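You operate a simulated robot arm through the tools that you are given. There is no shell and no other tool. Be economical: measure what you need, move in short steps, check, and stop when the job is done.

You run a simulated robot arm. Do the job below in one go: nothing can be reset, and whatever is moved stays where it is left.

TASK
Load the block from the yellow frame and leave the ready lamp green.
Fine: clamped in the locked jig, slide in and locked, depth dial at 8 mm, ready button pressed.

Only the result counts: the job must be done as asked and must still hold three seconds after the hand-in. Knocking over, shifting, dropping, spilling or breaking anything else fails it.

THE ROBOT
A 7-joint arm with a two-finger parallel gripper, fixed in place. Base frame: the origin is at the foot of the arm, x ahead of it, y to its left, z up; the work surface is at about z = 85. Lengths are in cm, angles in degrees, forces in N, time in s.
With the tool pointing down near the work surface it reaches from about 30 to 70 cm from the base axis. Its first joint turns from -66.0 to 66.0 degrees. Payload 1.57 kg.
Tool frame: the origin (TCP) lies between the finger pads and is the grasp point; the fingertips stand 3 cm ahead of it; z points along the fingers, y is the line along which they close. The gripper opens to 11 cm. The fingers are 2.4 cm wide and 1.2 cm thick; the gripper's body (4.8 by 11.2 cm) begins 7.8 cm behind the TCP.
Orientation is that of the tool frame in the base frame, as [roll, pitch, yaw] about the fixed x, y, z axes, in that order (R = Rz(yaw) Ry(pitch) Rx(roll)). With the fingers straight down and closing along the base's y, the tool's x points along the base's -x, its y along +y and its z along -z.

THE INTERFACE
- The arm moves only by the tool send_rows. Its argument "motion" is a list that holds one entry, the list of rows, each a list of 6 numbers: the shift along the base's x, y, z in units of 50 mm (1.0 is 50 mm), then the turn, a rotation vector about the base's x, y, z in units of 5 degrees (1.0 is 5 degrees). In form: [[[x, y, z, wx, wy, wz], ...]]. A call has 1 to 10 rows; each row shifts and turns the commanded pose from where the row before left it. "fingers" is the finger opening in cm, from 0 to 11, set as the call begins (left out, the last holds). A call with a number of a shift or a turn outside -1 to 1 is refused whole. Rows are played at 5 a second. More than 5 cm and 8.6 degrees between two rows, or a gripper value outside its range, and nothing of the call is played. A pose out of reach is approached as far as the arm can. The call stops where the force on the tool passes 70 N (or 10 N more than at its start, if that is more) or the arm is blocked; 0.2 s more then pass. The fingers move at their own pace (about 10.8 cm/s each) and stop on an object; they squeeze with about 27 N. The grip force told is the motor's: it shows also when the fingers shut on nothing. Time passes only in rows, and 0.2 s behind the last, so rows that do not move let the fingers close. The reply holds the time, the measured pose of the TCP, the force on the tool along the base axes, the opening and the grip force, in the units named above and with some noise.
- Cameras (640 x 400 px; columns grow to the right, rows downward): "scene" is fixed at [14.48, -37.7, 140.97]; the picture's right is [0.92, -0.39, 0.00], its down [-0.20, -0.48, -0.85] and it looks along [0.34, 0.79, -0.52] (base axes); focal length 310 px, centre (320, 200). "wrist" rides on the gripper at [-3.6, 0, -8] in the tool frame; the picture's right is [0.00, -1.00, 0.00], its down [0.97, 0.00, -0.24] and it looks along [0.24, 0.00, 0.97] (tool axes); focal length 218 px, centre (320, 200). There is no depth. A picture from a camera that has moved, and an enlarged one, comes with that camera's place and axes in the base frame and with its lens.
- camera(camera): a new picture of that camera. It takes no simulated time.
- zoom(camera, box): a new picture of the part [left, top, right, bottom] of that camera's present view, enlarged. It takes no simulated time.
- close_job(): hands the job in; it is judged then, once.

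Go step by step. Nothing tells you positions but the pictures and the camera data: compare them with the known pose of the tool, close in by small moves and look again before you grip or let go. The budget is 120 turns and 84 pictures, counting those below and the enlarged ones. Unless the task says otherwise, let go and move clear before handing in, and close with one line.

The tools are called after "Emit:" as name(argument=value, ...) on one line, values as JSON. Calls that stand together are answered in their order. send_rows: Moves the arm, as the interface text tells. Its arguments: {"type":"object","properties":{"motion":{"type":"array","items":{"type":"array","items":{"type":"array","items":{"type":"number"}}}},"fingers":{"type":"number"}},"required":["motion"]} The other tools are called the same way: camera (camera) takes a picture; zoom (camera, box) takes an enlarged picture of a part of a camera's view; close_job () hands the job in.

At the start:

```text
time: 0.0
ee_pos: [35.57, 5.02, 125.67]
ee_rot: [179.9, 0.1, -179.9]
wrist_force: [0.2, -0.8, -0.8]
opening: 11.01
grip_force: 0.1
```

scene: 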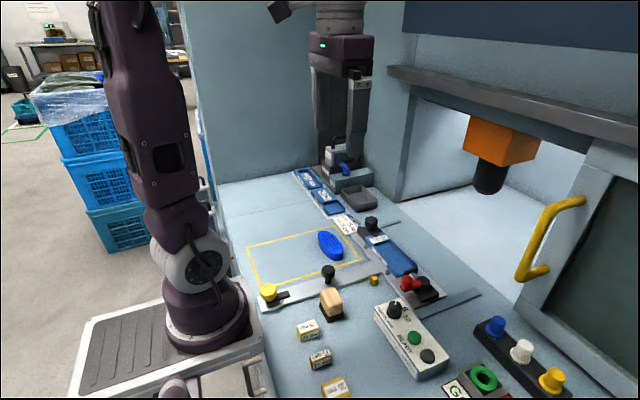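
wrist: 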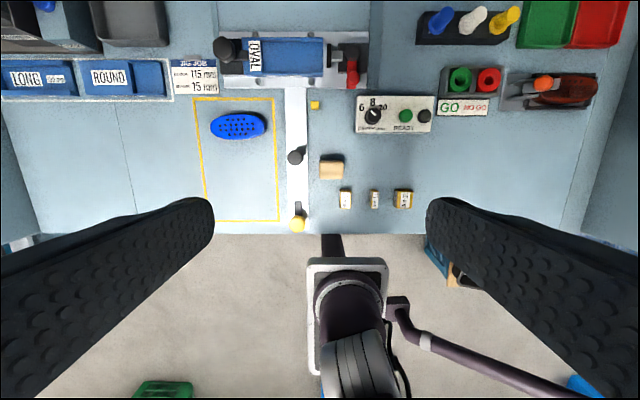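

I see a blue oval block inside the yellow frame, a slide with a jig, a depth dial box with ready button. I will zoom in for details first.

Emit:
zoom(camera="scene", box=[240, 160, 480, 310])

Emit:
zoom(camera="scene", box=[360, 260, 600, 400])

Emit:
zoom(camera="wrist", box=[160, 20, 360, 240])

Emit:
zoom(camera="wrist", box=[340, 60, 520, 220])

```text
2.67 times, centred on (360, 235) of scene
camera zoom: at [14.48, -37.7, 140.97], right [0.92, -0.39, 0.0], down [-0.2, -0.48, -0.85], along [0.34, 0.79, -0.52], focal length 828 px, centre (213, 107)
```

zoom: 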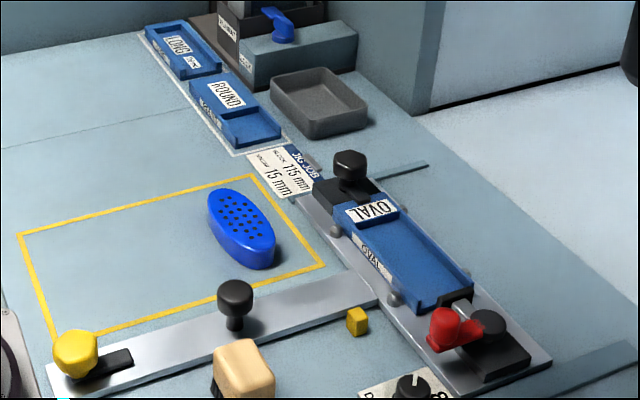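

```text
2.67 times, centred on (480, 330) of scene
camera zoom: at [14.48, -37.7, 140.97], right [0.92, -0.39, 0.0], down [-0.2, -0.48, -0.85], along [0.34, 0.79, -0.52], focal length 828 px, centre (-107, -147)
```

zoom: 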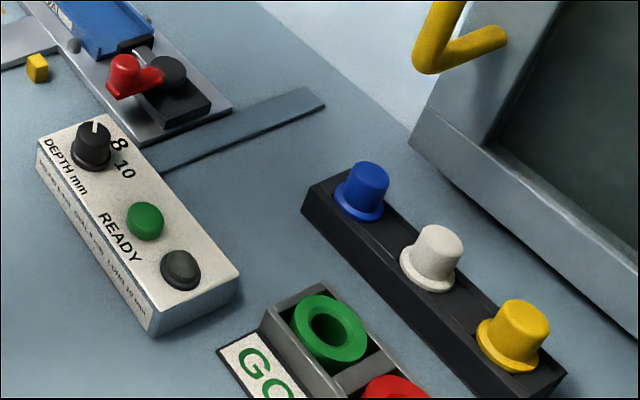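

```text
1.82 times, centred on (260, 130) of wrist
camera zoom: at [39.28, 4.97, 133.67], right [0.0, -1.0, 0.0], down [-0.97, 0.0, 0.24], along [-0.24, 0.0, -0.97], focal length 397 px, centre (429, 327)
```

zoom: 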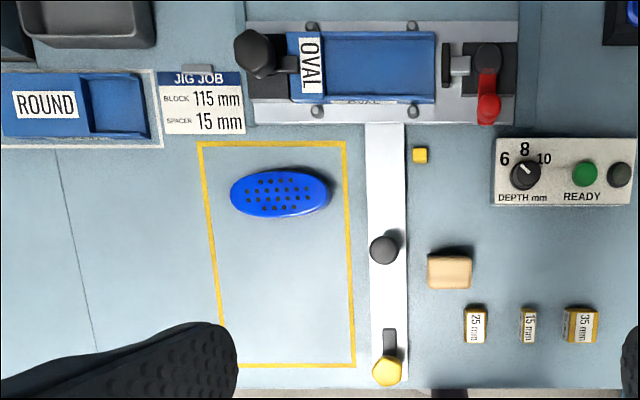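

```text
2.50 times, centred on (430, 140) of wrist
camera zoom: at [39.28, 4.97, 133.67], right [0.0, -1.0, 0.0], down [-0.97, 0.0, 0.24], along [-0.24, 0.0, -0.97], focal length 546 px, centre (45, 350)
```

zoom: 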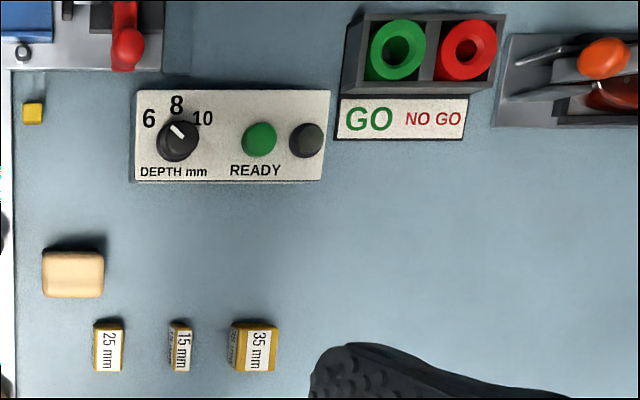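

Next I move over the jig for a close look.

Emit:
send_rows(motion=[[[0.5, 0.25, -0.8, 0, 0, 0], [0.5, 0.25, -0.8, 0, 0, 0], [0.5, 0.25, -0.8, 0, 0, 0], [0.5, 0.25, -0.6, 0, 0, 0], [0, 0, 0, 0, 0, 0]]])

Emit:
camera(camera="wrist")

Emit:
zoom(camera="scene", box=[340, 200, 460, 280])

Emit:
zoom(camera="scene", box=[250, 240, 370, 320])

Emit:
zoom(camera="scene", box=[365, 280, 485, 390])

```text
time: 1.2
ee_pos: [45.74, 10.11, 110.82]
ee_rot: [180.0, 0.0, 180.0]
wrist_force: [0.4, -0.1, 0.0]
opening: 10.98
grip_force: 0.2
```

```text
77 pictures are left
camera wrist: at [49.36, 10.02, 118.69], right [0.0, -1.0, 0.0], down [-0.97, 0.0, 0.24], along [-0.24, 0.0, -0.97], focal length 218 px, centre (320, 200)
```

wrist: 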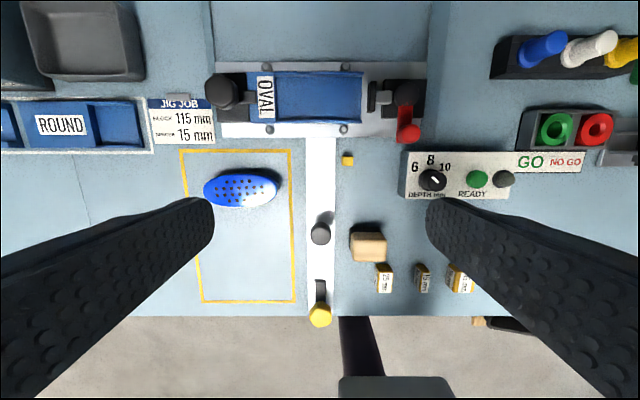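

```text
5.00 times, centred on (400, 240) of scene
camera zoom: at [14.49, -37.7, 140.97], right [0.92, -0.39, 0.0], down [-0.2, -0.48, -0.85], along [0.34, 0.79, -0.52], focal length 1552 px, centre (-80, 0)
```

zoom: 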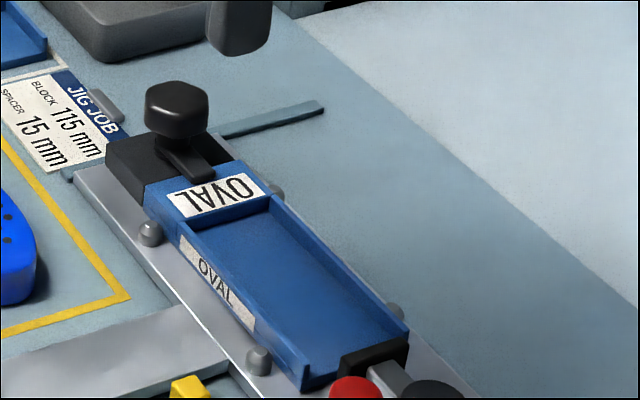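

```text
5.00 times, centred on (310, 280) of scene
camera zoom: at [14.49, -37.7, 140.97], right [0.92, -0.39, 0.0], down [-0.2, -0.48, -0.85], along [0.34, 0.79, -0.52], focal length 1552 px, centre (370, -200)
```

zoom: 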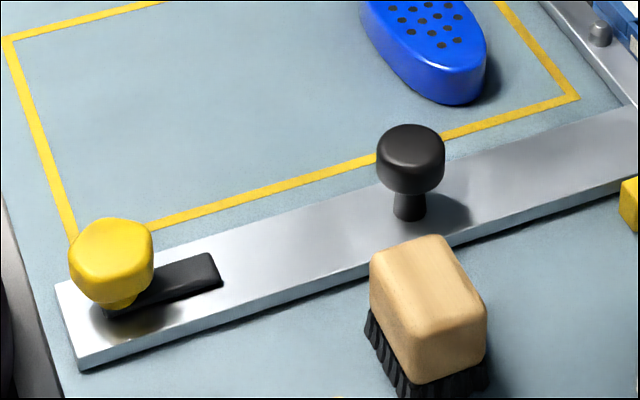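

```text
3.64 times, centred on (425, 335) of scene
camera zoom: at [14.49, -37.7, 140.97], right [0.92, -0.39, 0.0], down [-0.2, -0.48, -0.85], along [0.34, 0.79, -0.52], focal length 1129 px, centre (-62, -291)
```

zoom: 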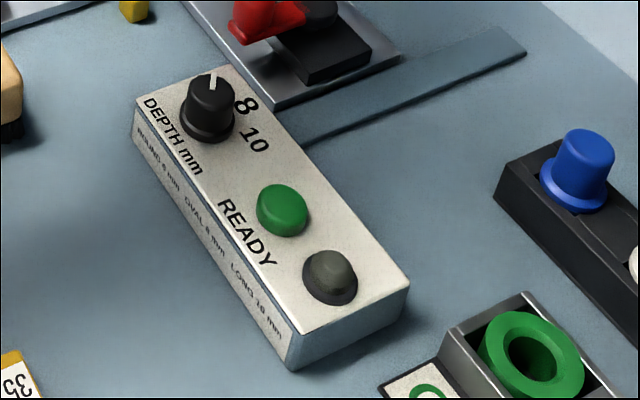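

The slide is a T-shape (black handle, yellow lock lever), the oval nest is mounted and the job card asks for a 15 mm spacer. I zoom further into each piece.

Emit:
zoom(camera="wrist", box=[200, 55, 440, 155])

Emit:
zoom(camera="wrist", box=[340, 140, 520, 300])

Emit:
zoom(camera="wrist", box=[180, 130, 360, 330])

Emit:
zoom(camera="scene", box=[370, 290, 430, 330])

Emit:
zoom(camera="scene", box=[380, 255, 460, 315])

```text
2.67 times, centred on (320, 105) of wrist
camera zoom: at [49.36, 10.02, 118.69], right [0.0, -1.0, 0.0], down [-0.97, 0.0, 0.24], along [-0.24, 0.0, -0.97], focal length 582 px, centre (320, 453)
```

zoom: 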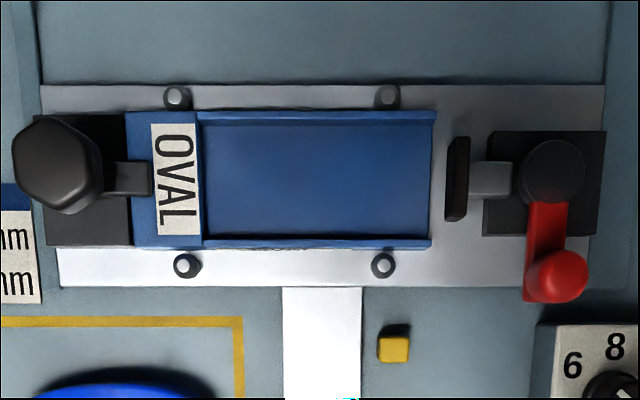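

```text
2.50 times, centred on (430, 220) of wrist
camera zoom: at [49.36, 10.02, 118.69], right [0.0, -1.0, 0.0], down [-0.97, 0.0, 0.24], along [-0.24, 0.0, -0.97], focal length 546 px, centre (45, 150)
```

zoom: 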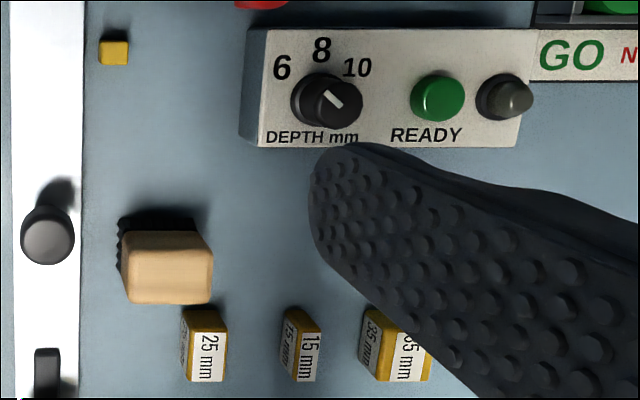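

```text
2.00 times, centred on (270, 230) of wrist
camera zoom: at [49.36, 10.02, 118.69], right [0.0, -1.0, 0.0], down [-0.97, 0.0, 0.24], along [-0.24, 0.0, -0.97], focal length 436 px, centre (420, 140)
```

zoom: 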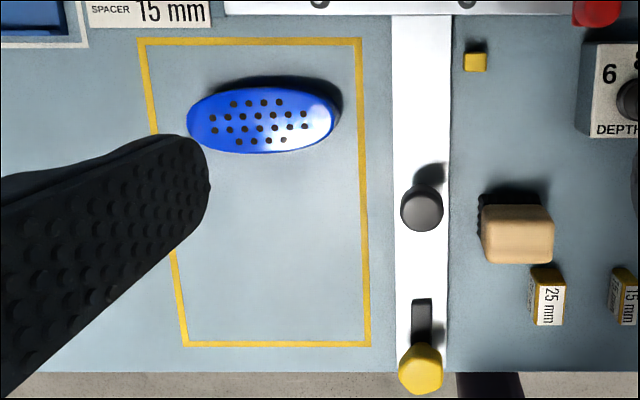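

```text
10.00 times, centred on (400, 310) of scene
camera zoom: at [14.49, -37.7, 140.97], right [0.92, -0.39, 0.0], down [-0.2, -0.48, -0.85], along [0.34, 0.79, -0.52], focal length 3104 px, centre (-480, -900)
```

zoom: 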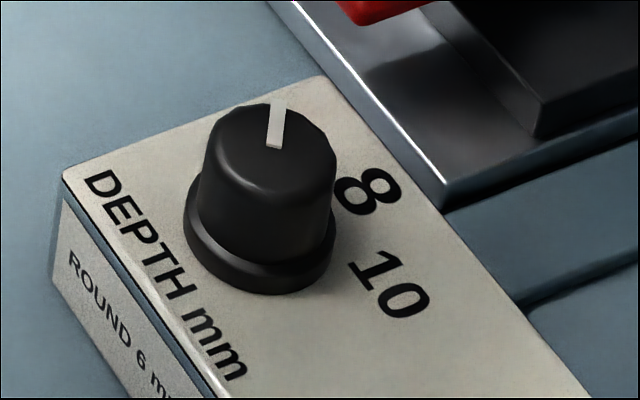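

```text
6.67 times, centred on (420, 285) of scene
camera zoom: at [14.49, -37.7, 140.97], right [0.92, -0.39, 0.0], down [-0.2, -0.48, -0.85], along [0.34, 0.79, -0.52], focal length 2070 px, centre (-347, -367)
```

zoom: 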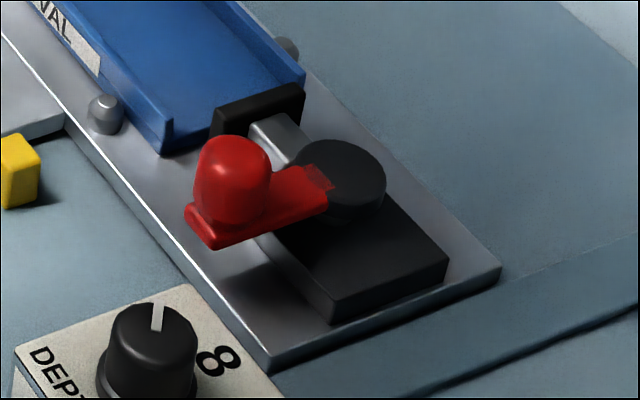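

The dial points at 6, and the block lies at about (43.2, 21.4), turned about 3.5°. I turn the gripper across the block and come above it.

Emit:
send_rows(motion=[[[-0.05, 0.2, 0, 0, 0, -1], [-0.05, 0.2, 0, 0, 0, -1], [-0.05, 0.2, 0, 0, 0, -1], [-0.05, 0.2, 0, 0, 0, -1], [-0.05, 0.2, 0, 0, 0, -1], [-0.05, 0.2, 0, 0, 0, -1], [-0.05, 0.2, 0, 0, 0, -1], [-0.05, 0.2, 0, 0, 0, -1], [-0.05, 0.2, 0, 0, 0, -1], [-0.05, 0.2, 0, 0, 0, -1]]])

Emit:
send_rows(motion=[[[0, 0.2, -0.2, 0, 0, -1], [0, 0.05, -0.2, 0, 0, -1], [0, 0, -0.2, 0, 0, -1], [0, 0, -0.2, 0, 0, -1], [0, 0, -0.3, 0, 0, -1], [0, 0, -0.3, 0, 0, -1], [0, 0, -0.3, 0, 0, -1], [0, 0, -0.2, 0, 0, -0.3], [0, 0, 0, 0, 0, 0]]])

Emit:
camera(camera="wrist")

```text
time: 3.4
ee_pos: [43.31, 20.0, 110.85]
ee_rot: [-180.0, 0.0, 129.8]
wrist_force: [1.5, -0.1, 0.6]
opening: 11.02
grip_force: 0.2
```

```text
time: 5.4
ee_pos: [43.12, 21.31, 101.15]
ee_rot: [180.0, 0.0, 93.6]
wrist_force: [0.6, 0.9, 0.2]
opening: 11.0
grip_force: 0.1
```

```text
68 pictures are left
camera wrist: at [43.39, 17.62, 109.2], right [-1.0, -0.06, 0.0], down [-0.06, 0.97, 0.24], along [-0.01, 0.24, -0.97], focal length 218 px, centre (320, 200)
```

wrist: 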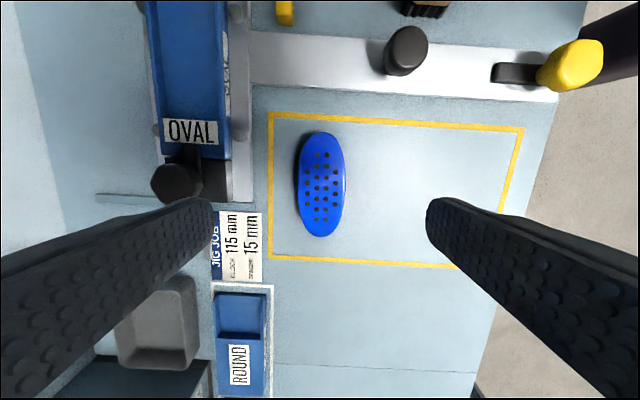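

The gripper is lined up over the block. I go down to grip its upper half.

Emit:
send_rows(motion=[[[0, 0.02, -0.6, 0, 0, 0], [0, 0, -0.6, 0, 0, 0], [0, 0, -0.6, 0, 0, 0], [0, 0, -0.5, 0, 0, 0], [0, 0, 0, 0, 0, 0]]])

Emit:
camera(camera="wrist")

Emit:
zoom(camera="scene", box=[270, 200, 390, 280])

```text
time: 6.6
ee_pos: [43.24, 21.44, 89.86]
ee_rot: [-180.0, 0.0, 93.5]
wrist_force: [0.4, 1.0, 0.3]
opening: 11.01
grip_force: 0.1
```

```text
67 pictures are left
camera wrist: at [43.45, 17.74, 97.67], right [-1.0, -0.06, 0.0], down [-0.06, 0.97, 0.24], along [-0.01, 0.24, -0.97], focal length 218 px, centre (320, 200)
```

wrist: 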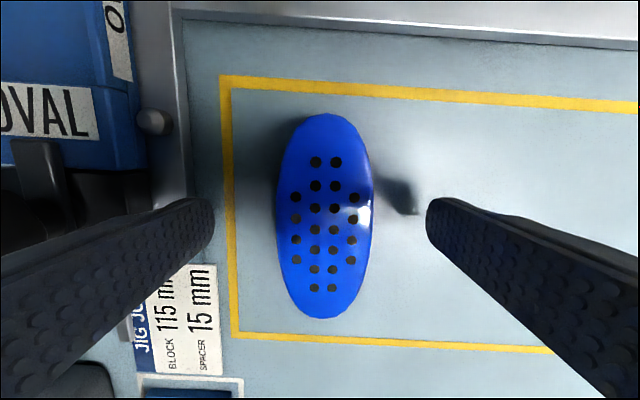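

```text
5.00 times, centred on (330, 240) of scene
camera zoom: at [14.48, -37.7, 140.97], right [0.92, -0.39, 0.0], down [-0.2, -0.48, -0.85], along [0.34, 0.79, -0.52], focal length 1552 px, centre (270, 0)
```

zoom: 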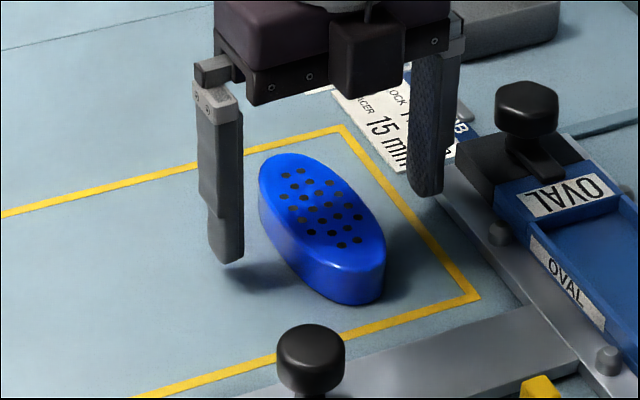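

Fingers straddle the block. I lower slightly and close.

Emit:
send_rows(motion=[[[0, 0.05, -0.12, 0, 0, 0], [0, 0, 0, 0, 0, 0]]])

Emit:
send_rows(motion=[[[0, 0, 0, 0, 0, 0], [0, 0, 0, 0, 0, 0], [0, 0, 0, 0, 0, 0], [0, 0, 0, 0, 0, 0]]], fingers=0)

Emit:
zoom(camera="scene", box=[270, 200, 390, 280])

```text
time: 7.2
ee_pos: [43.17, 21.58, 89.18]
ee_rot: [-180.0, -0.1, 93.6]
wrist_force: [-0.3, 0.5, 0.2]
opening: 10.99
grip_force: 0.1
```

```text
time: 8.2
ee_pos: [43.24, 21.75, 89.16]
ee_rot: [179.9, 0.0, 93.5]
wrist_force: [0.8, 0.0, -0.1]
opening: 4.9
grip_force: 26.6
```

```text
5.00 times, centred on (330, 240) of scene
camera zoom: at [14.48, -37.7, 140.97], right [0.92, -0.39, 0.0], down [-0.2, -0.48, -0.85], along [0.34, 0.79, -0.52], focal length 1552 px, centre (270, 0)
```

zoom: 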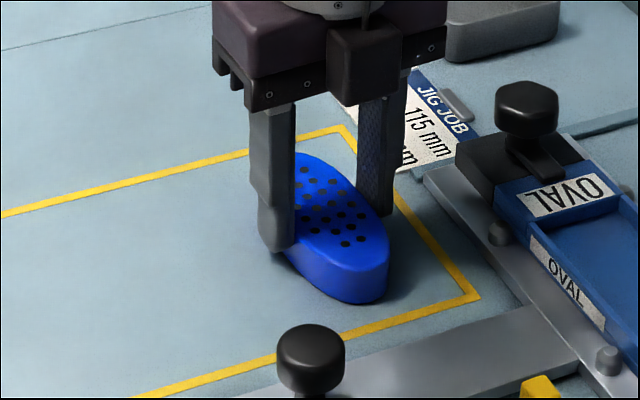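

Block gripped (4.9 cm wide). I lift it and carry it over the nest, squaring it up.

Emit:
send_rows(motion=[[[0, 0, 0.5, 0, 0, 0], [0, 0, 0.7, 0, 0, 0], [0, 0, 0.8, 0, 0, -0.35], [0.4, -0.4, 0.2, 0, 0, -0.35], [0.5, -0.5, 0, 0, 0, 0], [0.5, -0.5, 0, 0, 0, 0], [0.5, -0.5, 0, 0, 0, 0], [0.5, -0.4, 0, 0, 0, 0], [0.08, 0, 0, 0, 0, 0], [0, 0, 0, 0, 0, 0]]])

Emit:
camera(camera="wrist")

Emit:
zoom(camera="scene", box=[330, 180, 480, 300])

```text
time: 10.4
ee_pos: [55.48, 10.25, 100.23]
ee_rot: [-180.0, -0.1, 90.0]
wrist_force: [0.6, -0.5, -0.8]
opening: 4.92
grip_force: 27.5
```

```text
64 pictures are left
camera wrist: at [55.61, 6.54, 108.1], right [-1.0, 0.0, 0.0], down [0.0, 0.97, 0.24], along [0.0, 0.24, -0.97], focal length 218 px, centre (320, 200)
```

wrist: 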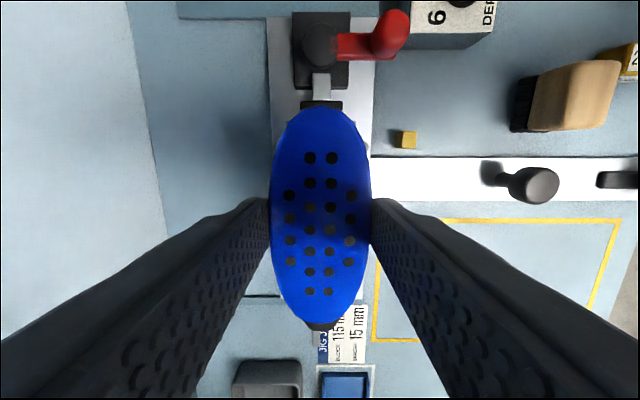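

```text
3.33 times, centred on (405, 240) of scene
camera zoom: at [14.49, -37.7, 140.97], right [0.92, -0.39, 0.0], down [-0.2, -0.48, -0.85], along [0.34, 0.79, -0.52], focal length 1035 px, centre (37, 67)
```

zoom: 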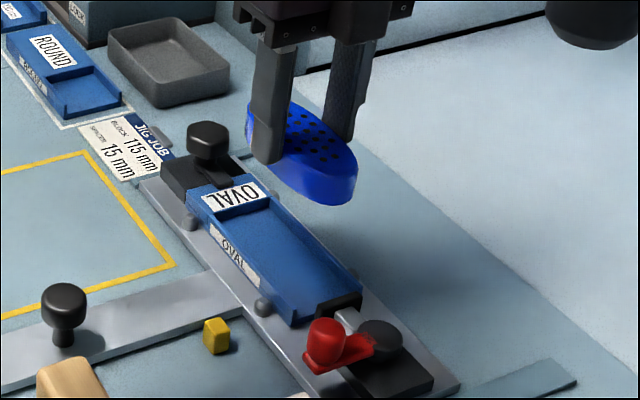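

The block is above the nest, slightly too far +y. I shift −0.7 cm in y and lower to just above the walls, then look.

Emit:
send_rows(motion=[[[0, -0.14, -0.4, 0, 0, 0], [0, 0, -0.4, 0, 0, 0], [0, 0, -0.4, 0, 0, 0], [0, 0, 0, 0, 0, 0]]])

Emit:
zoom(camera="scene", box=[340, 200, 450, 290])

Emit:
camera(camera="wrist")

```text
time: 11.4
ee_pos: [55.59, 9.47, 94.12]
ee_rot: [180.0, 0.0, 90.0]
wrist_force: [0.1, 0.0, 0.3]
opening: 4.87
grip_force: 26.7
```

```text
4.44 times, centred on (395, 245) of scene
camera zoom: at [14.49, -37.7, 140.97], right [0.92, -0.39, 0.0], down [-0.2, -0.48, -0.85], along [0.34, 0.79, -0.52], focal length 1380 px, centre (-13, 0)
```

zoom: 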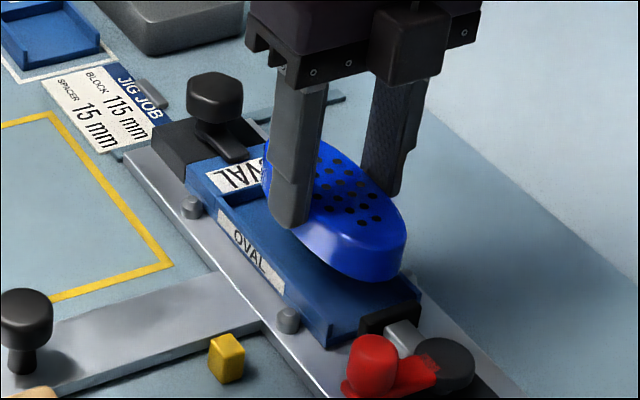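

```text
61 pictures are left
camera wrist: at [55.64, 5.79, 102.06], right [-1.0, 0.0, 0.0], down [0.0, 0.97, 0.24], along [0.0, 0.24, -0.97], focal length 218 px, centre (320, 200)
```

wrist: 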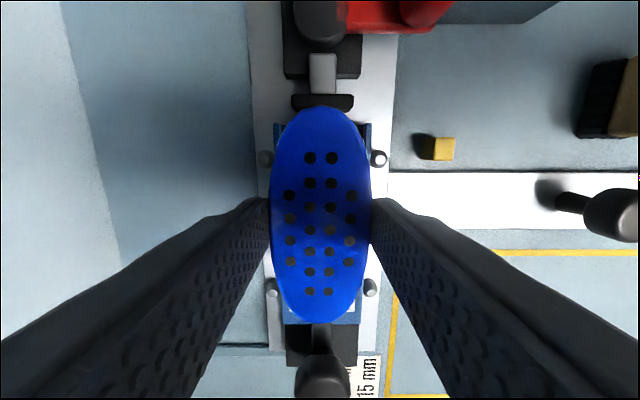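

Alignment in x is within a millimetre, with clearance at both ends. I lower in steps.

Emit:
send_rows(motion=[[[-0.01, 0, -0.2, 0, 0, 0], [0, 0, -0.2, 0, 0, 0], [0, 0, 0, 0, 0, 0]]])

Emit:
zoom(camera="scene", box=[340, 200, 450, 290])

```text
time: 12.2
ee_pos: [55.57, 9.45, 92.03]
ee_rot: [-180.0, -0.1, 90.1]
wrist_force: [-0.5, 0.2, -0.3]
opening: 4.89
grip_force: 26.9
```

```text
4.44 times, centred on (395, 245) of scene
camera zoom: at [14.49, -37.7, 140.97], right [0.92, -0.39, 0.0], down [-0.2, -0.48, -0.85], along [0.34, 0.79, -0.52], focal length 1380 px, centre (-13, 0)
```

zoom: 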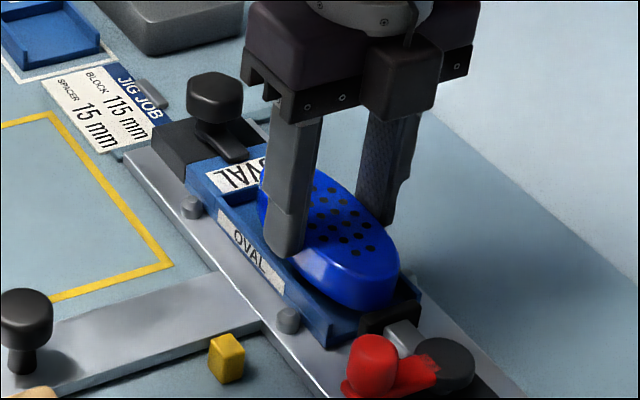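

Still free; I continue down in small steps until contact.

Emit:
send_rows(motion=[[[0, 0, -0.1, 0, 0, 0], [0, 0, 0, 0, 0, 0]]])

Emit:
send_rows(motion=[[[0, 0, -0.06, 0, 0, 0], [0, 0, 0, 0, 0, 0]]])

Emit:
zoom(camera="scene", box=[340, 200, 450, 290])

```text
time: 12.8
ee_pos: [55.46, 9.44, 91.67]
ee_rot: [-180.0, 0.0, 90.0]
wrist_force: [0.5, 0.7, -1.2]
opening: 4.91
grip_force: 27.0
```

```text
time: 13.4
ee_pos: [55.54, 9.54, 91.44]
ee_rot: [-180.0, 0.0, 90.0]
wrist_force: [-0.6, 0.1, -0.7]
opening: 4.92
grip_force: 26.8
```

```text
4.44 times, centred on (395, 245) of scene
camera zoom: at [14.49, -37.7, 140.97], right [0.92, -0.39, 0.0], down [-0.2, -0.48, -0.85], along [0.34, 0.79, -0.52], focal length 1380 px, centre (-13, 0)
```

zoom: 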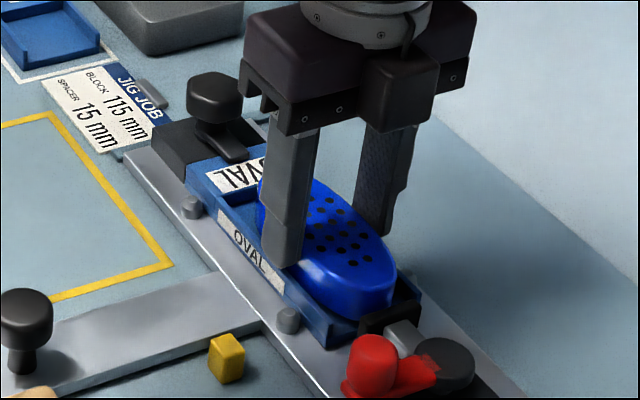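

No contact yet; the fingertips approach the wall tops. Continue gently.

Emit:
send_rows(motion=[[[0, 0, -0.05, 0, 0, 0], [0, 0, 0, 0, 0, 0]]])

Emit:
send_rows(motion=[[[0, 0, -0.05, 0, 0, 0], [0, 0, 0, 0, 0, 0]]])

Emit:
zoom(camera="scene", box=[360, 220, 430, 280])

```text
time: 14.0
ee_pos: [55.49, 9.48, 91.24]
ee_rot: [-179.9, 0.1, 90.0]
wrist_force: [0.0, 0.4, -0.6]
opening: 4.89
grip_force: 27.2
```

```text
time: 14.6
ee_pos: [55.67, 9.51, 91.01]
ee_rot: [179.8, 0.0, 90.0]
wrist_force: [-2.4, 0.2, 23.0]
opening: 4.92
grip_force: 27.3
```

```text
6.67 times, centred on (395, 250) of scene
camera zoom: at [14.44, -37.7, 140.98], right [0.92, -0.39, 0.0], down [-0.2, -0.48, -0.85], along [0.34, 0.79, -0.52], focal length 2070 px, centre (-180, -133)
```

zoom: 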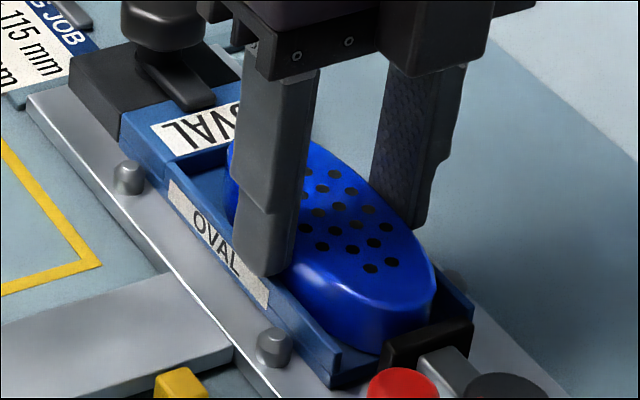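

Contact at 23 N with the block inside the pocket. I release a little and look.

Emit:
send_rows(motion=[[[0, 0, 0.02, 0, 0, 0], [0, 0, 0, 0, 0, 0], [0, 0, 0, 0, 0, 0]]], fingers=6.5)

Emit:
camera(camera="wrist")

Emit:
zoom(camera="scene", box=[360, 220, 430, 280])

```text
time: 15.4
ee_pos: [55.56, 9.49, 91.0]
ee_rot: [-179.9, 0.0, 90.1]
wrist_force: [-1.1, -0.1, 4.7]
opening: 6.34
grip_force: 0.0
```

```text
57 pictures are left
camera wrist: at [55.48, 5.75, 98.84], right [-1.0, 0.0, 0.0], down [0.0, 0.97, 0.24], along [0.0, 0.24, -0.97], focal length 218 px, centre (320, 200)
```

wrist: 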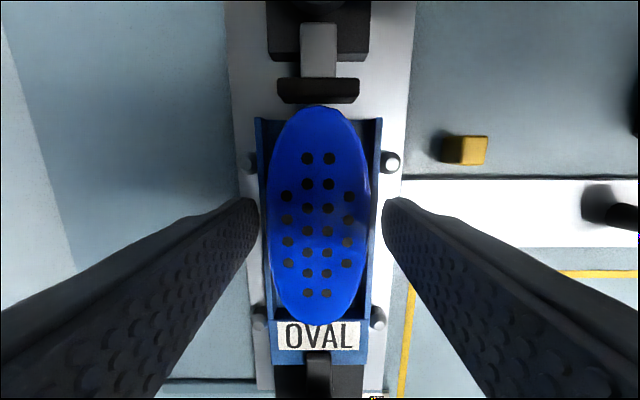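

```text
6.67 times, centred on (395, 250) of scene
camera zoom: at [14.47, -37.7, 140.97], right [0.92, -0.39, 0.0], down [-0.2, -0.48, -0.85], along [0.34, 0.79, -0.52], focal length 2070 px, centre (-180, -133)
```

zoom: 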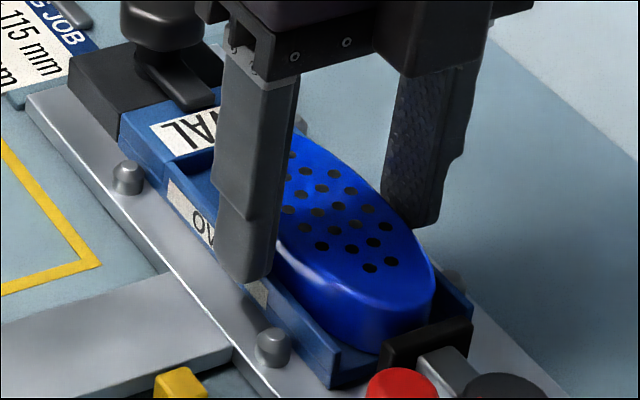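

The block is sitting in the pocket. I rise and look at nest and lever from above.

Emit:
send_rows(motion=[[[0, 0, 0.5, 0, 0, 0], [0, 0, 0.7, 0, 0, 0], [0, -0.4, 0.7, 0, 0, 0], [0, -0.6, 0.3, 0, 0, 0], [0, 0, 0, 0, 0, 0]]])

Emit:
camera(camera="wrist")

Emit:
zoom(camera="scene", box=[380, 240, 460, 300])

```text
time: 16.6
ee_pos: [55.66, 4.37, 101.98]
ee_rot: [180.0, 0.0, 89.9]
wrist_force: [1.3, -0.6, 0.7]
opening: 6.49
grip_force: 0.1
```

```text
55 pictures are left
camera wrist: at [55.59, 0.7, 109.9], right [-1.0, 0.0, 0.0], down [0.0, 0.97, 0.24], along [0.0, 0.24, -0.97], focal length 218 px, centre (320, 200)
```

wrist: 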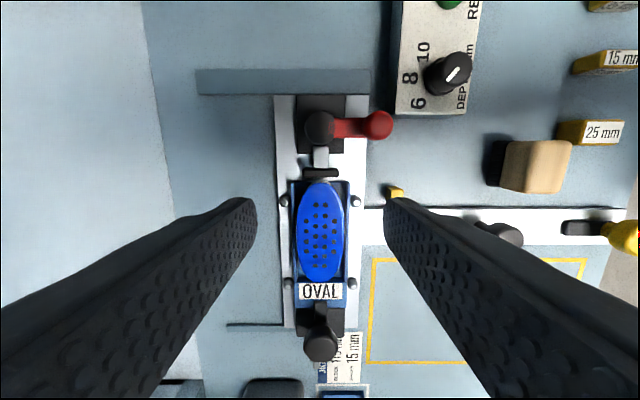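

```text
6.67 times, centred on (420, 270) of scene
camera zoom: at [14.48, -37.7, 140.97], right [0.92, -0.39, 0.0], down [-0.2, -0.48, -0.85], along [0.34, 0.79, -0.52], focal length 2070 px, centre (-347, -267)
```

zoom: 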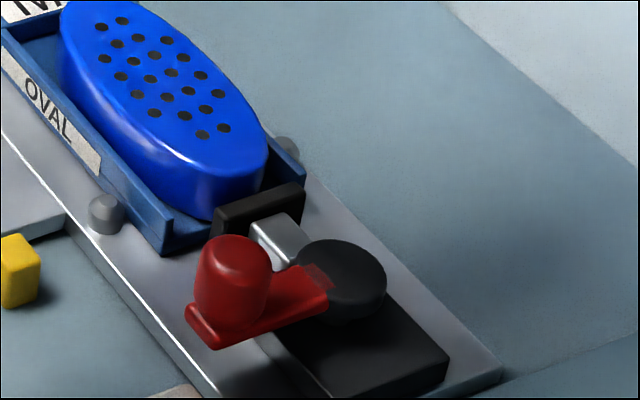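

The block sits close to the pad. The red clamp lever pivots near (55.6, −0.85) with its knob near (51, −0.95). I bring the closed fingers beside the knob on the +y side to test which way it swings.

Emit:
send_rows(motion=[[[-0.47, -0.2, 0, 0, 0, 0], [-0.46, -0.2, 0, 0, 0, 0], [0, 0, -0.6, 0, 0, 0], [0, 0, -0.6, 0, 0, 0], [0, 0, -0.5, 0, 0, 0], [0, 0, 0, 0, 0, 0]]], fingers=0)

Emit:
zoom(camera="scene", box=[370, 220, 460, 300])

Emit:
camera(camera="wrist")

```text
time: 18.0
ee_pos: [50.92, 2.54, 93.29]
ee_rot: [-180.0, 0.0, 90.0]
wrist_force: [0.7, 0.4, 0.4]
opening: 0.0
grip_force: 21.5
```

```text
5.00 times, centred on (415, 260) of scene
camera zoom: at [14.48, -37.7, 140.97], right [0.92, -0.39, 0.0], down [-0.2, -0.48, -0.85], along [0.34, 0.79, -0.52], focal length 1552 px, centre (-155, -100)
```

zoom: 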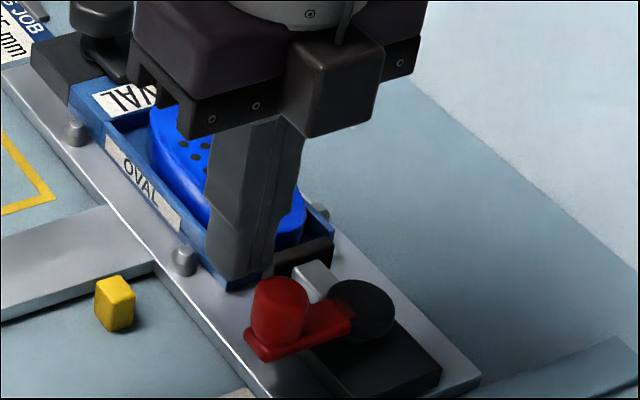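

```text
52 pictures are left
camera wrist: at [50.88, -1.26, 101.27], right [-1.0, 0.0, 0.0], down [0.0, 0.97, 0.24], along [0.0, 0.24, -0.97], focal length 218 px, centre (320, 200)
```

wrist: 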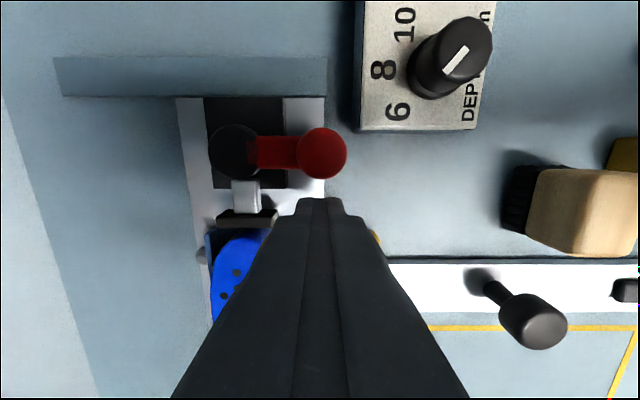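

Poker is beside the knob. I push gently toward −y, watching the force.

Emit:
send_rows(motion=[[[0, -0.2, 0, 0, 0, 0], [0, -0.1, 0, 0, 0, 0], [0, 0, 0, 0, 0, 0]]])

Emit:
send_rows(motion=[[[0, -0.08, 0, 0, 0, 0], [0, 0, 0, 0, 0, 0]]])

Emit:
send_rows(motion=[[[0, -0.08, 0, 0, 0, 0], [0, 0, 0, 0, 0, 0]]])

Emit:
camera(camera="wrist")

```text
time: 18.8
ee_pos: [50.94, 0.87, 93.51]
ee_rot: [-179.9, 0.0, 90.0]
wrist_force: [1.0, 1.0, -0.8]
opening: 0.0
grip_force: 21.5
```

```text
time: 19.4
ee_pos: [50.95, 0.51, 93.52]
ee_rot: [179.9, 0.0, 90.1]
wrist_force: [0.5, -0.2, 0.2]
opening: 0.0
grip_force: 21.5
```

```text
time: 20.0
ee_pos: [50.88, 0.1, 93.42]
ee_rot: [-180.0, -0.1, 90.1]
wrist_force: [0.1, -0.4, 0.0]
opening: 0.0
grip_force: 21.4
```

```text
51 pictures are left
camera wrist: at [50.87, -3.57, 101.37], right [-1.0, 0.0, 0.0], down [0.0, 0.97, 0.24], along [0.0, 0.24, -0.97], focal length 218 px, centre (320, 200)
```

wrist: 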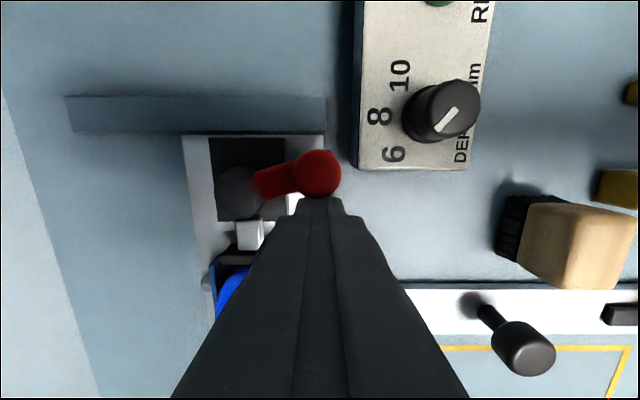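

It swings −y freely. I continue along the arc to about 40° and check what the pad does.

Emit:
send_rows(motion=[[[-0.02, -0.15, 0, 0, 0, 0], [0, -0.15, 0, 0, 0, 0], [0, -0.16, 0, 0, 0, 0], [0, 0, 0, 0, 0, 0]]])

Emit:
zoom(camera="scene", box=[370, 220, 460, 300])

```text
time: 21.0
ee_pos: [50.71, -2.17, 93.5]
ee_rot: [-180.0, -0.1, 90.0]
wrist_force: [-0.3, 1.1, 0.3]
opening: 0.0
grip_force: 21.6
```

```text
5.00 times, centred on (415, 260) of scene
camera zoom: at [14.48, -37.7, 140.97], right [0.92, -0.39, 0.0], down [-0.2, -0.48, -0.85], along [0.34, 0.79, -0.52], focal length 1552 px, centre (-155, -100)
```

zoom: 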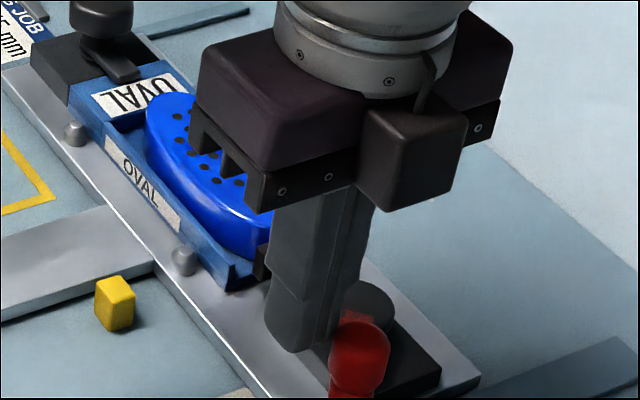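

The pad moved toward the block, so this is the clamping direction. I continue the arc.

Emit:
send_rows(motion=[[[0.05, -0.16, 0, 0, 0, 0], [0.1, -0.16, 0, 0, 0, 0], [0.12, -0.14, 0, 0, 0, 0], [0, 0, 0, 0, 0, 0]]])

Emit:
zoom(camera="scene", box=[370, 220, 460, 300])

Emit:
camera(camera="wrist")

```text
time: 22.0
ee_pos: [52.13, -4.45, 93.51]
ee_rot: [-179.9, -0.1, 90.0]
wrist_force: [0.2, -0.2, 0.4]
opening: 0.0
grip_force: 21.1
```

```text
5.00 times, centred on (415, 260) of scene
camera zoom: at [14.48, -37.7, 140.97], right [0.92, -0.39, 0.0], down [-0.2, -0.48, -0.85], along [0.34, 0.79, -0.52], focal length 1552 px, centre (-155, -100)
```

zoom: 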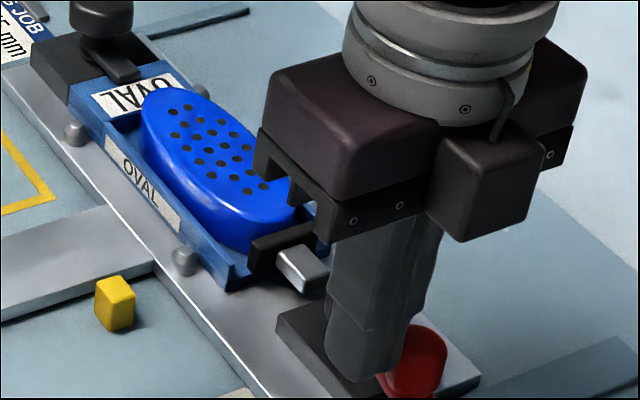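

```text
48 pictures are left
camera wrist: at [52.15, -8.14, 101.38], right [-1.0, 0.0, 0.0], down [0.0, 0.97, 0.24], along [0.0, 0.24, -0.97], focal length 218 px, centre (320, 200)
```

wrist: 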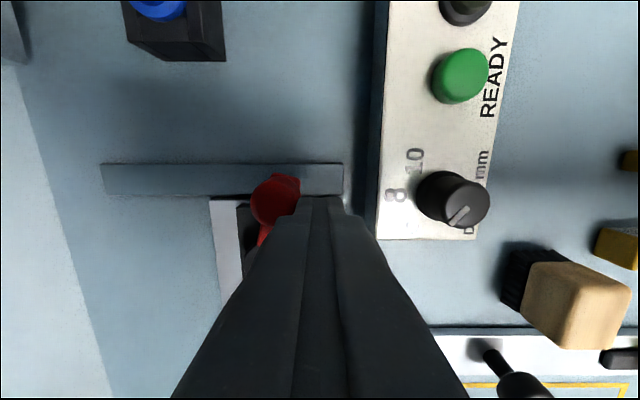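

The pad is moving the block against the end wall. I keep turning to 90°.

Emit:
send_rows(motion=[[[0.12, -0.1, 0, 0, 0, 0], [0.14, -0.08, 0, 0, 0, 0], [0, 0, 0, 0, 0, 0]]])

Emit:
send_rows(motion=[[[0.1, -0.02, 0, 0, 0, 0], [0, 0, 0, 0, 0, 0]]])

Emit:
send_rows(motion=[[[0.1, 0, 0, 0, 0, 0], [0, 0, 0, 0, 0, 0]]])

Emit:
zoom(camera="scene", box=[360, 210, 480, 310])

```text
time: 22.8
ee_pos: [53.46, -5.32, 93.51]
ee_rot: [180.0, 0.1, 90.1]
wrist_force: [-1.8, 1.9, 0.1]
opening: 0.01
grip_force: 21.4
```

```text
time: 23.4
ee_pos: [53.98, -5.45, 93.46]
ee_rot: [180.0, -0.1, 90.0]
wrist_force: [-0.2, 0.3, 0.3]
opening: 0.0
grip_force: 21.2
```

```text
time: 24.0
ee_pos: [54.36, -5.4, 93.46]
ee_rot: [179.9, 0.1, 90.0]
wrist_force: [0.4, -0.6, 0.4]
opening: 0.0
grip_force: 20.7
```

```text
4.00 times, centred on (420, 260) of scene
camera zoom: at [14.48, -37.7, 140.97], right [0.92, -0.39, 0.0], down [-0.2, -0.48, -0.85], along [0.34, 0.79, -0.52], focal length 1242 px, centre (-80, -40)
```

zoom: 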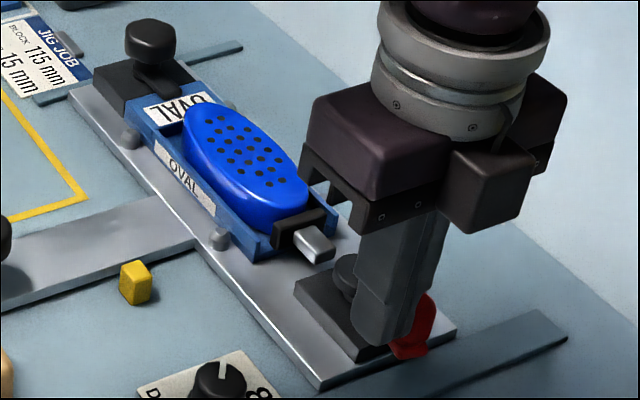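

No resistance yet, lever is slightly past 90°. I back off and rise to see.

Emit:
send_rows(motion=[[[-0.2, 0.1, 0, 0, 0, 0], [0, 0, 0.8, 0, 0, 0], [0, 0.5, 0.6, 0, 0, 0], [0, 0.5, 0, 0, 0, 0], [0, 0, 0, 0, 0, 0]]])

Emit:
camera(camera="wrist")

Emit:
zoom(camera="scene", box=[360, 210, 480, 310])

```text
time: 25.2
ee_pos: [53.27, -0.07, 100.62]
ee_rot: [180.0, 0.1, 90.0]
wrist_force: [-0.1, -0.1, 0.4]
opening: 0.0
grip_force: 21.7
```

```text
46 pictures are left
camera wrist: at [53.33, -3.66, 108.41], right [-1.0, 0.0, 0.0], down [0.0, 0.97, 0.24], along [0.0, 0.24, -0.97], focal length 218 px, centre (320, 200)
```

wrist: 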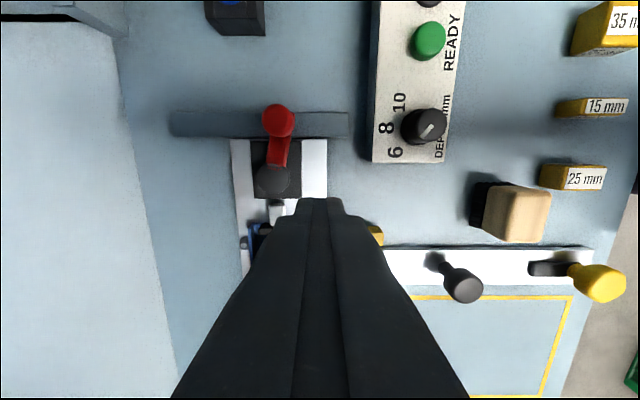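

```text
4.00 times, centred on (420, 260) of scene
camera zoom: at [14.48, -37.7, 140.97], right [0.92, -0.39, 0.0], down [-0.2, -0.48, -0.85], along [0.34, 0.79, -0.52], focal length 1242 px, centre (-80, -40)
```

zoom: 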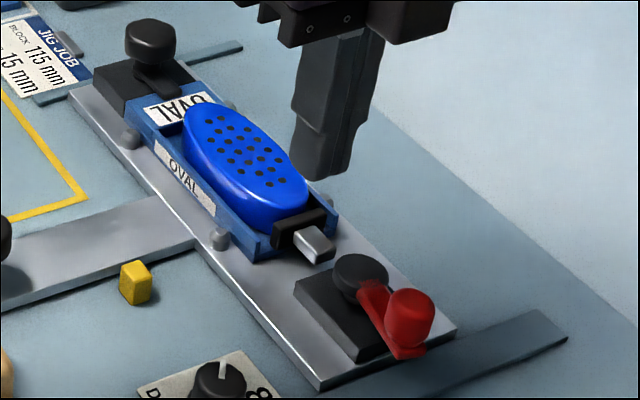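

The pad has driven the block to the end wall. I move over to check the clamp gaps and the jig lock close up.

Emit:
send_rows(motion=[[[-0.3, 0.9, 0.2, 0, 0, 0], [-0.3, 0.9, 0.1, 0, 0, 0], [0, 0.9, 0, 0, 0, 0], [0, 0.5, 0, 0, 0, 0], [0, 0, 0, 0, 0, 0]]])

Emit:
zoom(camera="wrist", box=[180, 60, 340, 260])

Emit:
zoom(camera="scene", box=[365, 215, 445, 275])

```text
time: 26.4
ee_pos: [50.29, 16.11, 102.02]
ee_rot: [180.0, -0.1, 90.0]
wrist_force: [0.3, -0.4, 1.1]
opening: 0.0
grip_force: 22.0
```

```text
2.00 times, centred on (260, 160) of wrist
camera zoom: at [50.34, 12.32, 109.92], right [-1.0, 0.0, 0.0], down [0.0, 0.97, 0.24], along [0.0, 0.24, -0.97], focal length 436 px, centre (440, 280)
```

zoom: 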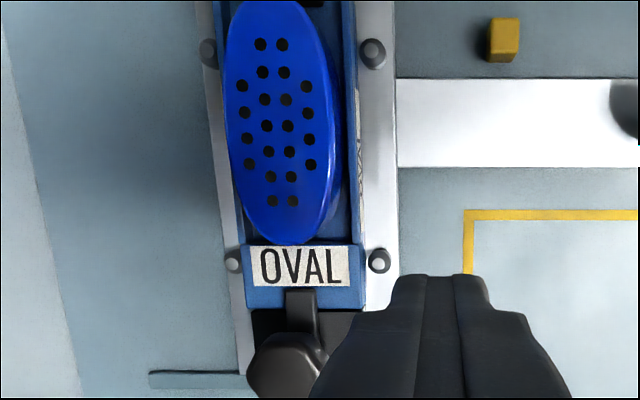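

```text
6.67 times, centred on (405, 245) of scene
camera zoom: at [14.48, -37.69, 140.97], right [0.92, -0.39, 0.0], down [-0.2, -0.48, -0.85], along [0.34, 0.79, -0.52], focal length 2070 px, centre (-247, -100)
```

zoom: 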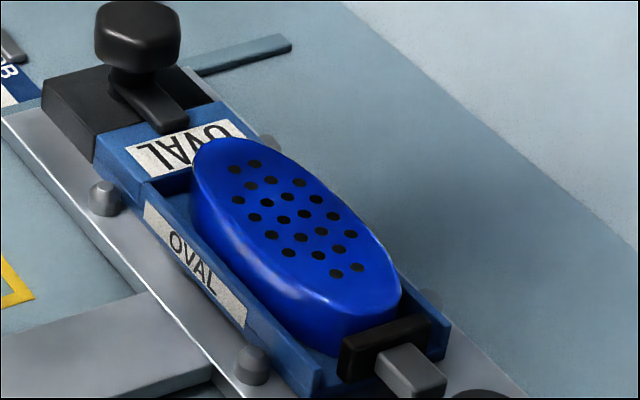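

The block is snug, and the slide moved in about 1.9 cm while I pushed the lever (so it is unlocked and free; lever about 78°). Now I go behind the black slide handle to push it in.

Emit:
send_rows(motion=[[[-0.75, -0.3, 0, 0, 0, 0], [-0.75, -0.3, 0, 0, 0, 0], [-0.75, -0.3, 0, 0, 0, 0], [-0.7, -0.35, 0, 0, 0, 0], [0, 0, -0.4, 0, 0, 0], [0, 0, 0, 0, 0, 0]]])

Emit:
camera(camera="wrist")

Emit:
camera(camera="scene")

```text
time: 27.8
ee_pos: [35.68, 9.79, 100.01]
ee_rot: [179.9, -0.1, 90.1]
wrist_force: [0.2, -0.2, 0.7]
opening: 0.02
grip_force: 21.7
```

```text
42 pictures are left
camera wrist: at [35.63, 6.06, 107.97], right [-1.0, 0.0, 0.0], down [0.0, 0.97, 0.24], along [0.0, 0.24, -0.97], focal length 218 px, centre (320, 200)
```

wrist: 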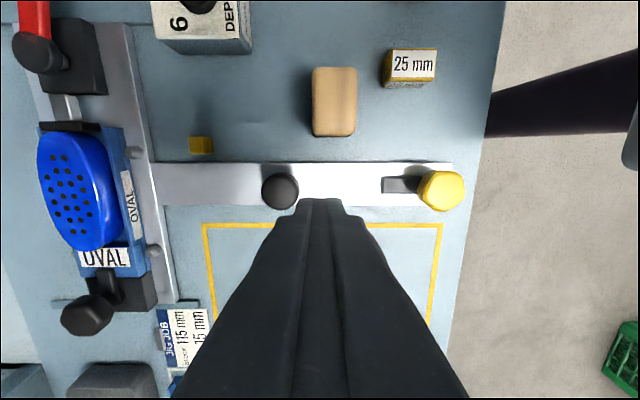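

```text
41 pictures are left
```

scene: 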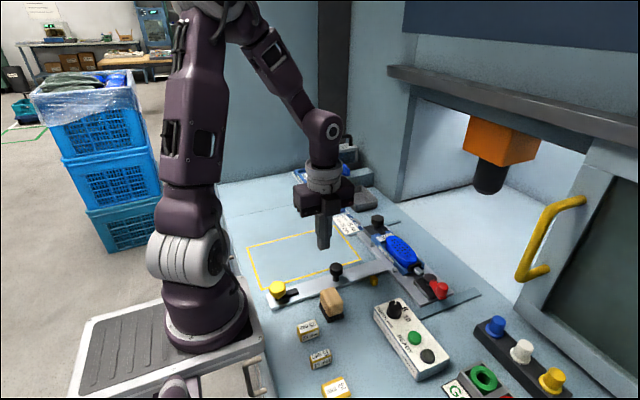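

The handle is at about (38.9, 9.65). I lower behind it and push +x.

Emit:
send_rows(motion=[[[0, -0.02, -0.6, 0, 0, 0], [0, 0, -0.7, 0, 0, 0], [0, 0, -0.55, 0, 0, 0], [0, 0, 0, 0, 0, 0]]])

Emit:
send_rows(motion=[[[0.2, 0, 0, 0, 0, 0], [0.2, 0, 0, 0, 0, 0], [0.2, 0, 0, 0, 0, 0], [0.2, 0, 0, 0, 0, 0], [0, 0, 0, 0, 0, 0]]])

Emit:
camera(camera="scene")

```text
time: 28.8
ee_pos: [35.52, 9.57, 90.75]
ee_rot: [-180.0, 0.0, 90.0]
wrist_force: [0.5, 0.5, -0.8]
opening: 0.0
grip_force: 21.7
```

```text
time: 30.0
ee_pos: [39.69, 9.83, 90.75]
ee_rot: [179.9, 0.0, 90.0]
wrist_force: [-1.2, 1.0, 0.1]
opening: 0.0
grip_force: 21.2
```

```text
40 pictures are left
```

scene: 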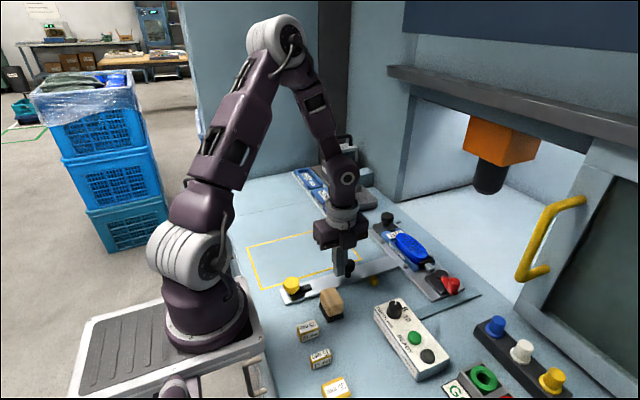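

Slide is moving. I keep pushing until it resists.

Emit:
send_rows(motion=[[[0.2, 0, 0, 0, 0, 0], [0.2, 0, 0, 0, 0, 0], [0, 0, 0, 0, 0, 0]]])

Emit:
send_rows(motion=[[[0.1, 0, 0, 0, 0, 0], [0.1, 0, 0, 0, 0, 0], [0, 0, 0, 0, 0, 0]]])

Emit:
send_rows(motion=[[[0.1, 0, 0, 0, 0, 0], [0.1, 0, 0, 0, 0, 0], [0, 0, 0, 0, 0, 0]]])

Emit:
camera(camera="scene")

```text
time: 30.8
ee_pos: [41.63, 9.86, 90.84]
ee_rot: [179.9, 0.0, 90.1]
wrist_force: [-0.5, 1.7, 0.0]
opening: 0.0
grip_force: 20.9
```

```text
time: 31.6
ee_pos: [42.82, 9.67, 90.86]
ee_rot: [179.9, -0.1, 90.0]
wrist_force: [-0.2, 0.0, 0.5]
opening: 0.0
grip_force: 20.5
```

```text
time: 32.4
ee_pos: [43.71, 9.76, 90.75]
ee_rot: [-180.0, 0.0, 90.0]
wrist_force: [0.1, -0.2, -0.2]
opening: 0.0
grip_force: 21.4
```

```text
39 pictures are left
```

scene: 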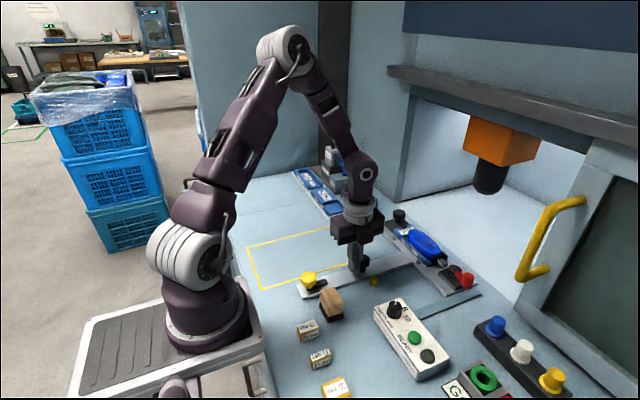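

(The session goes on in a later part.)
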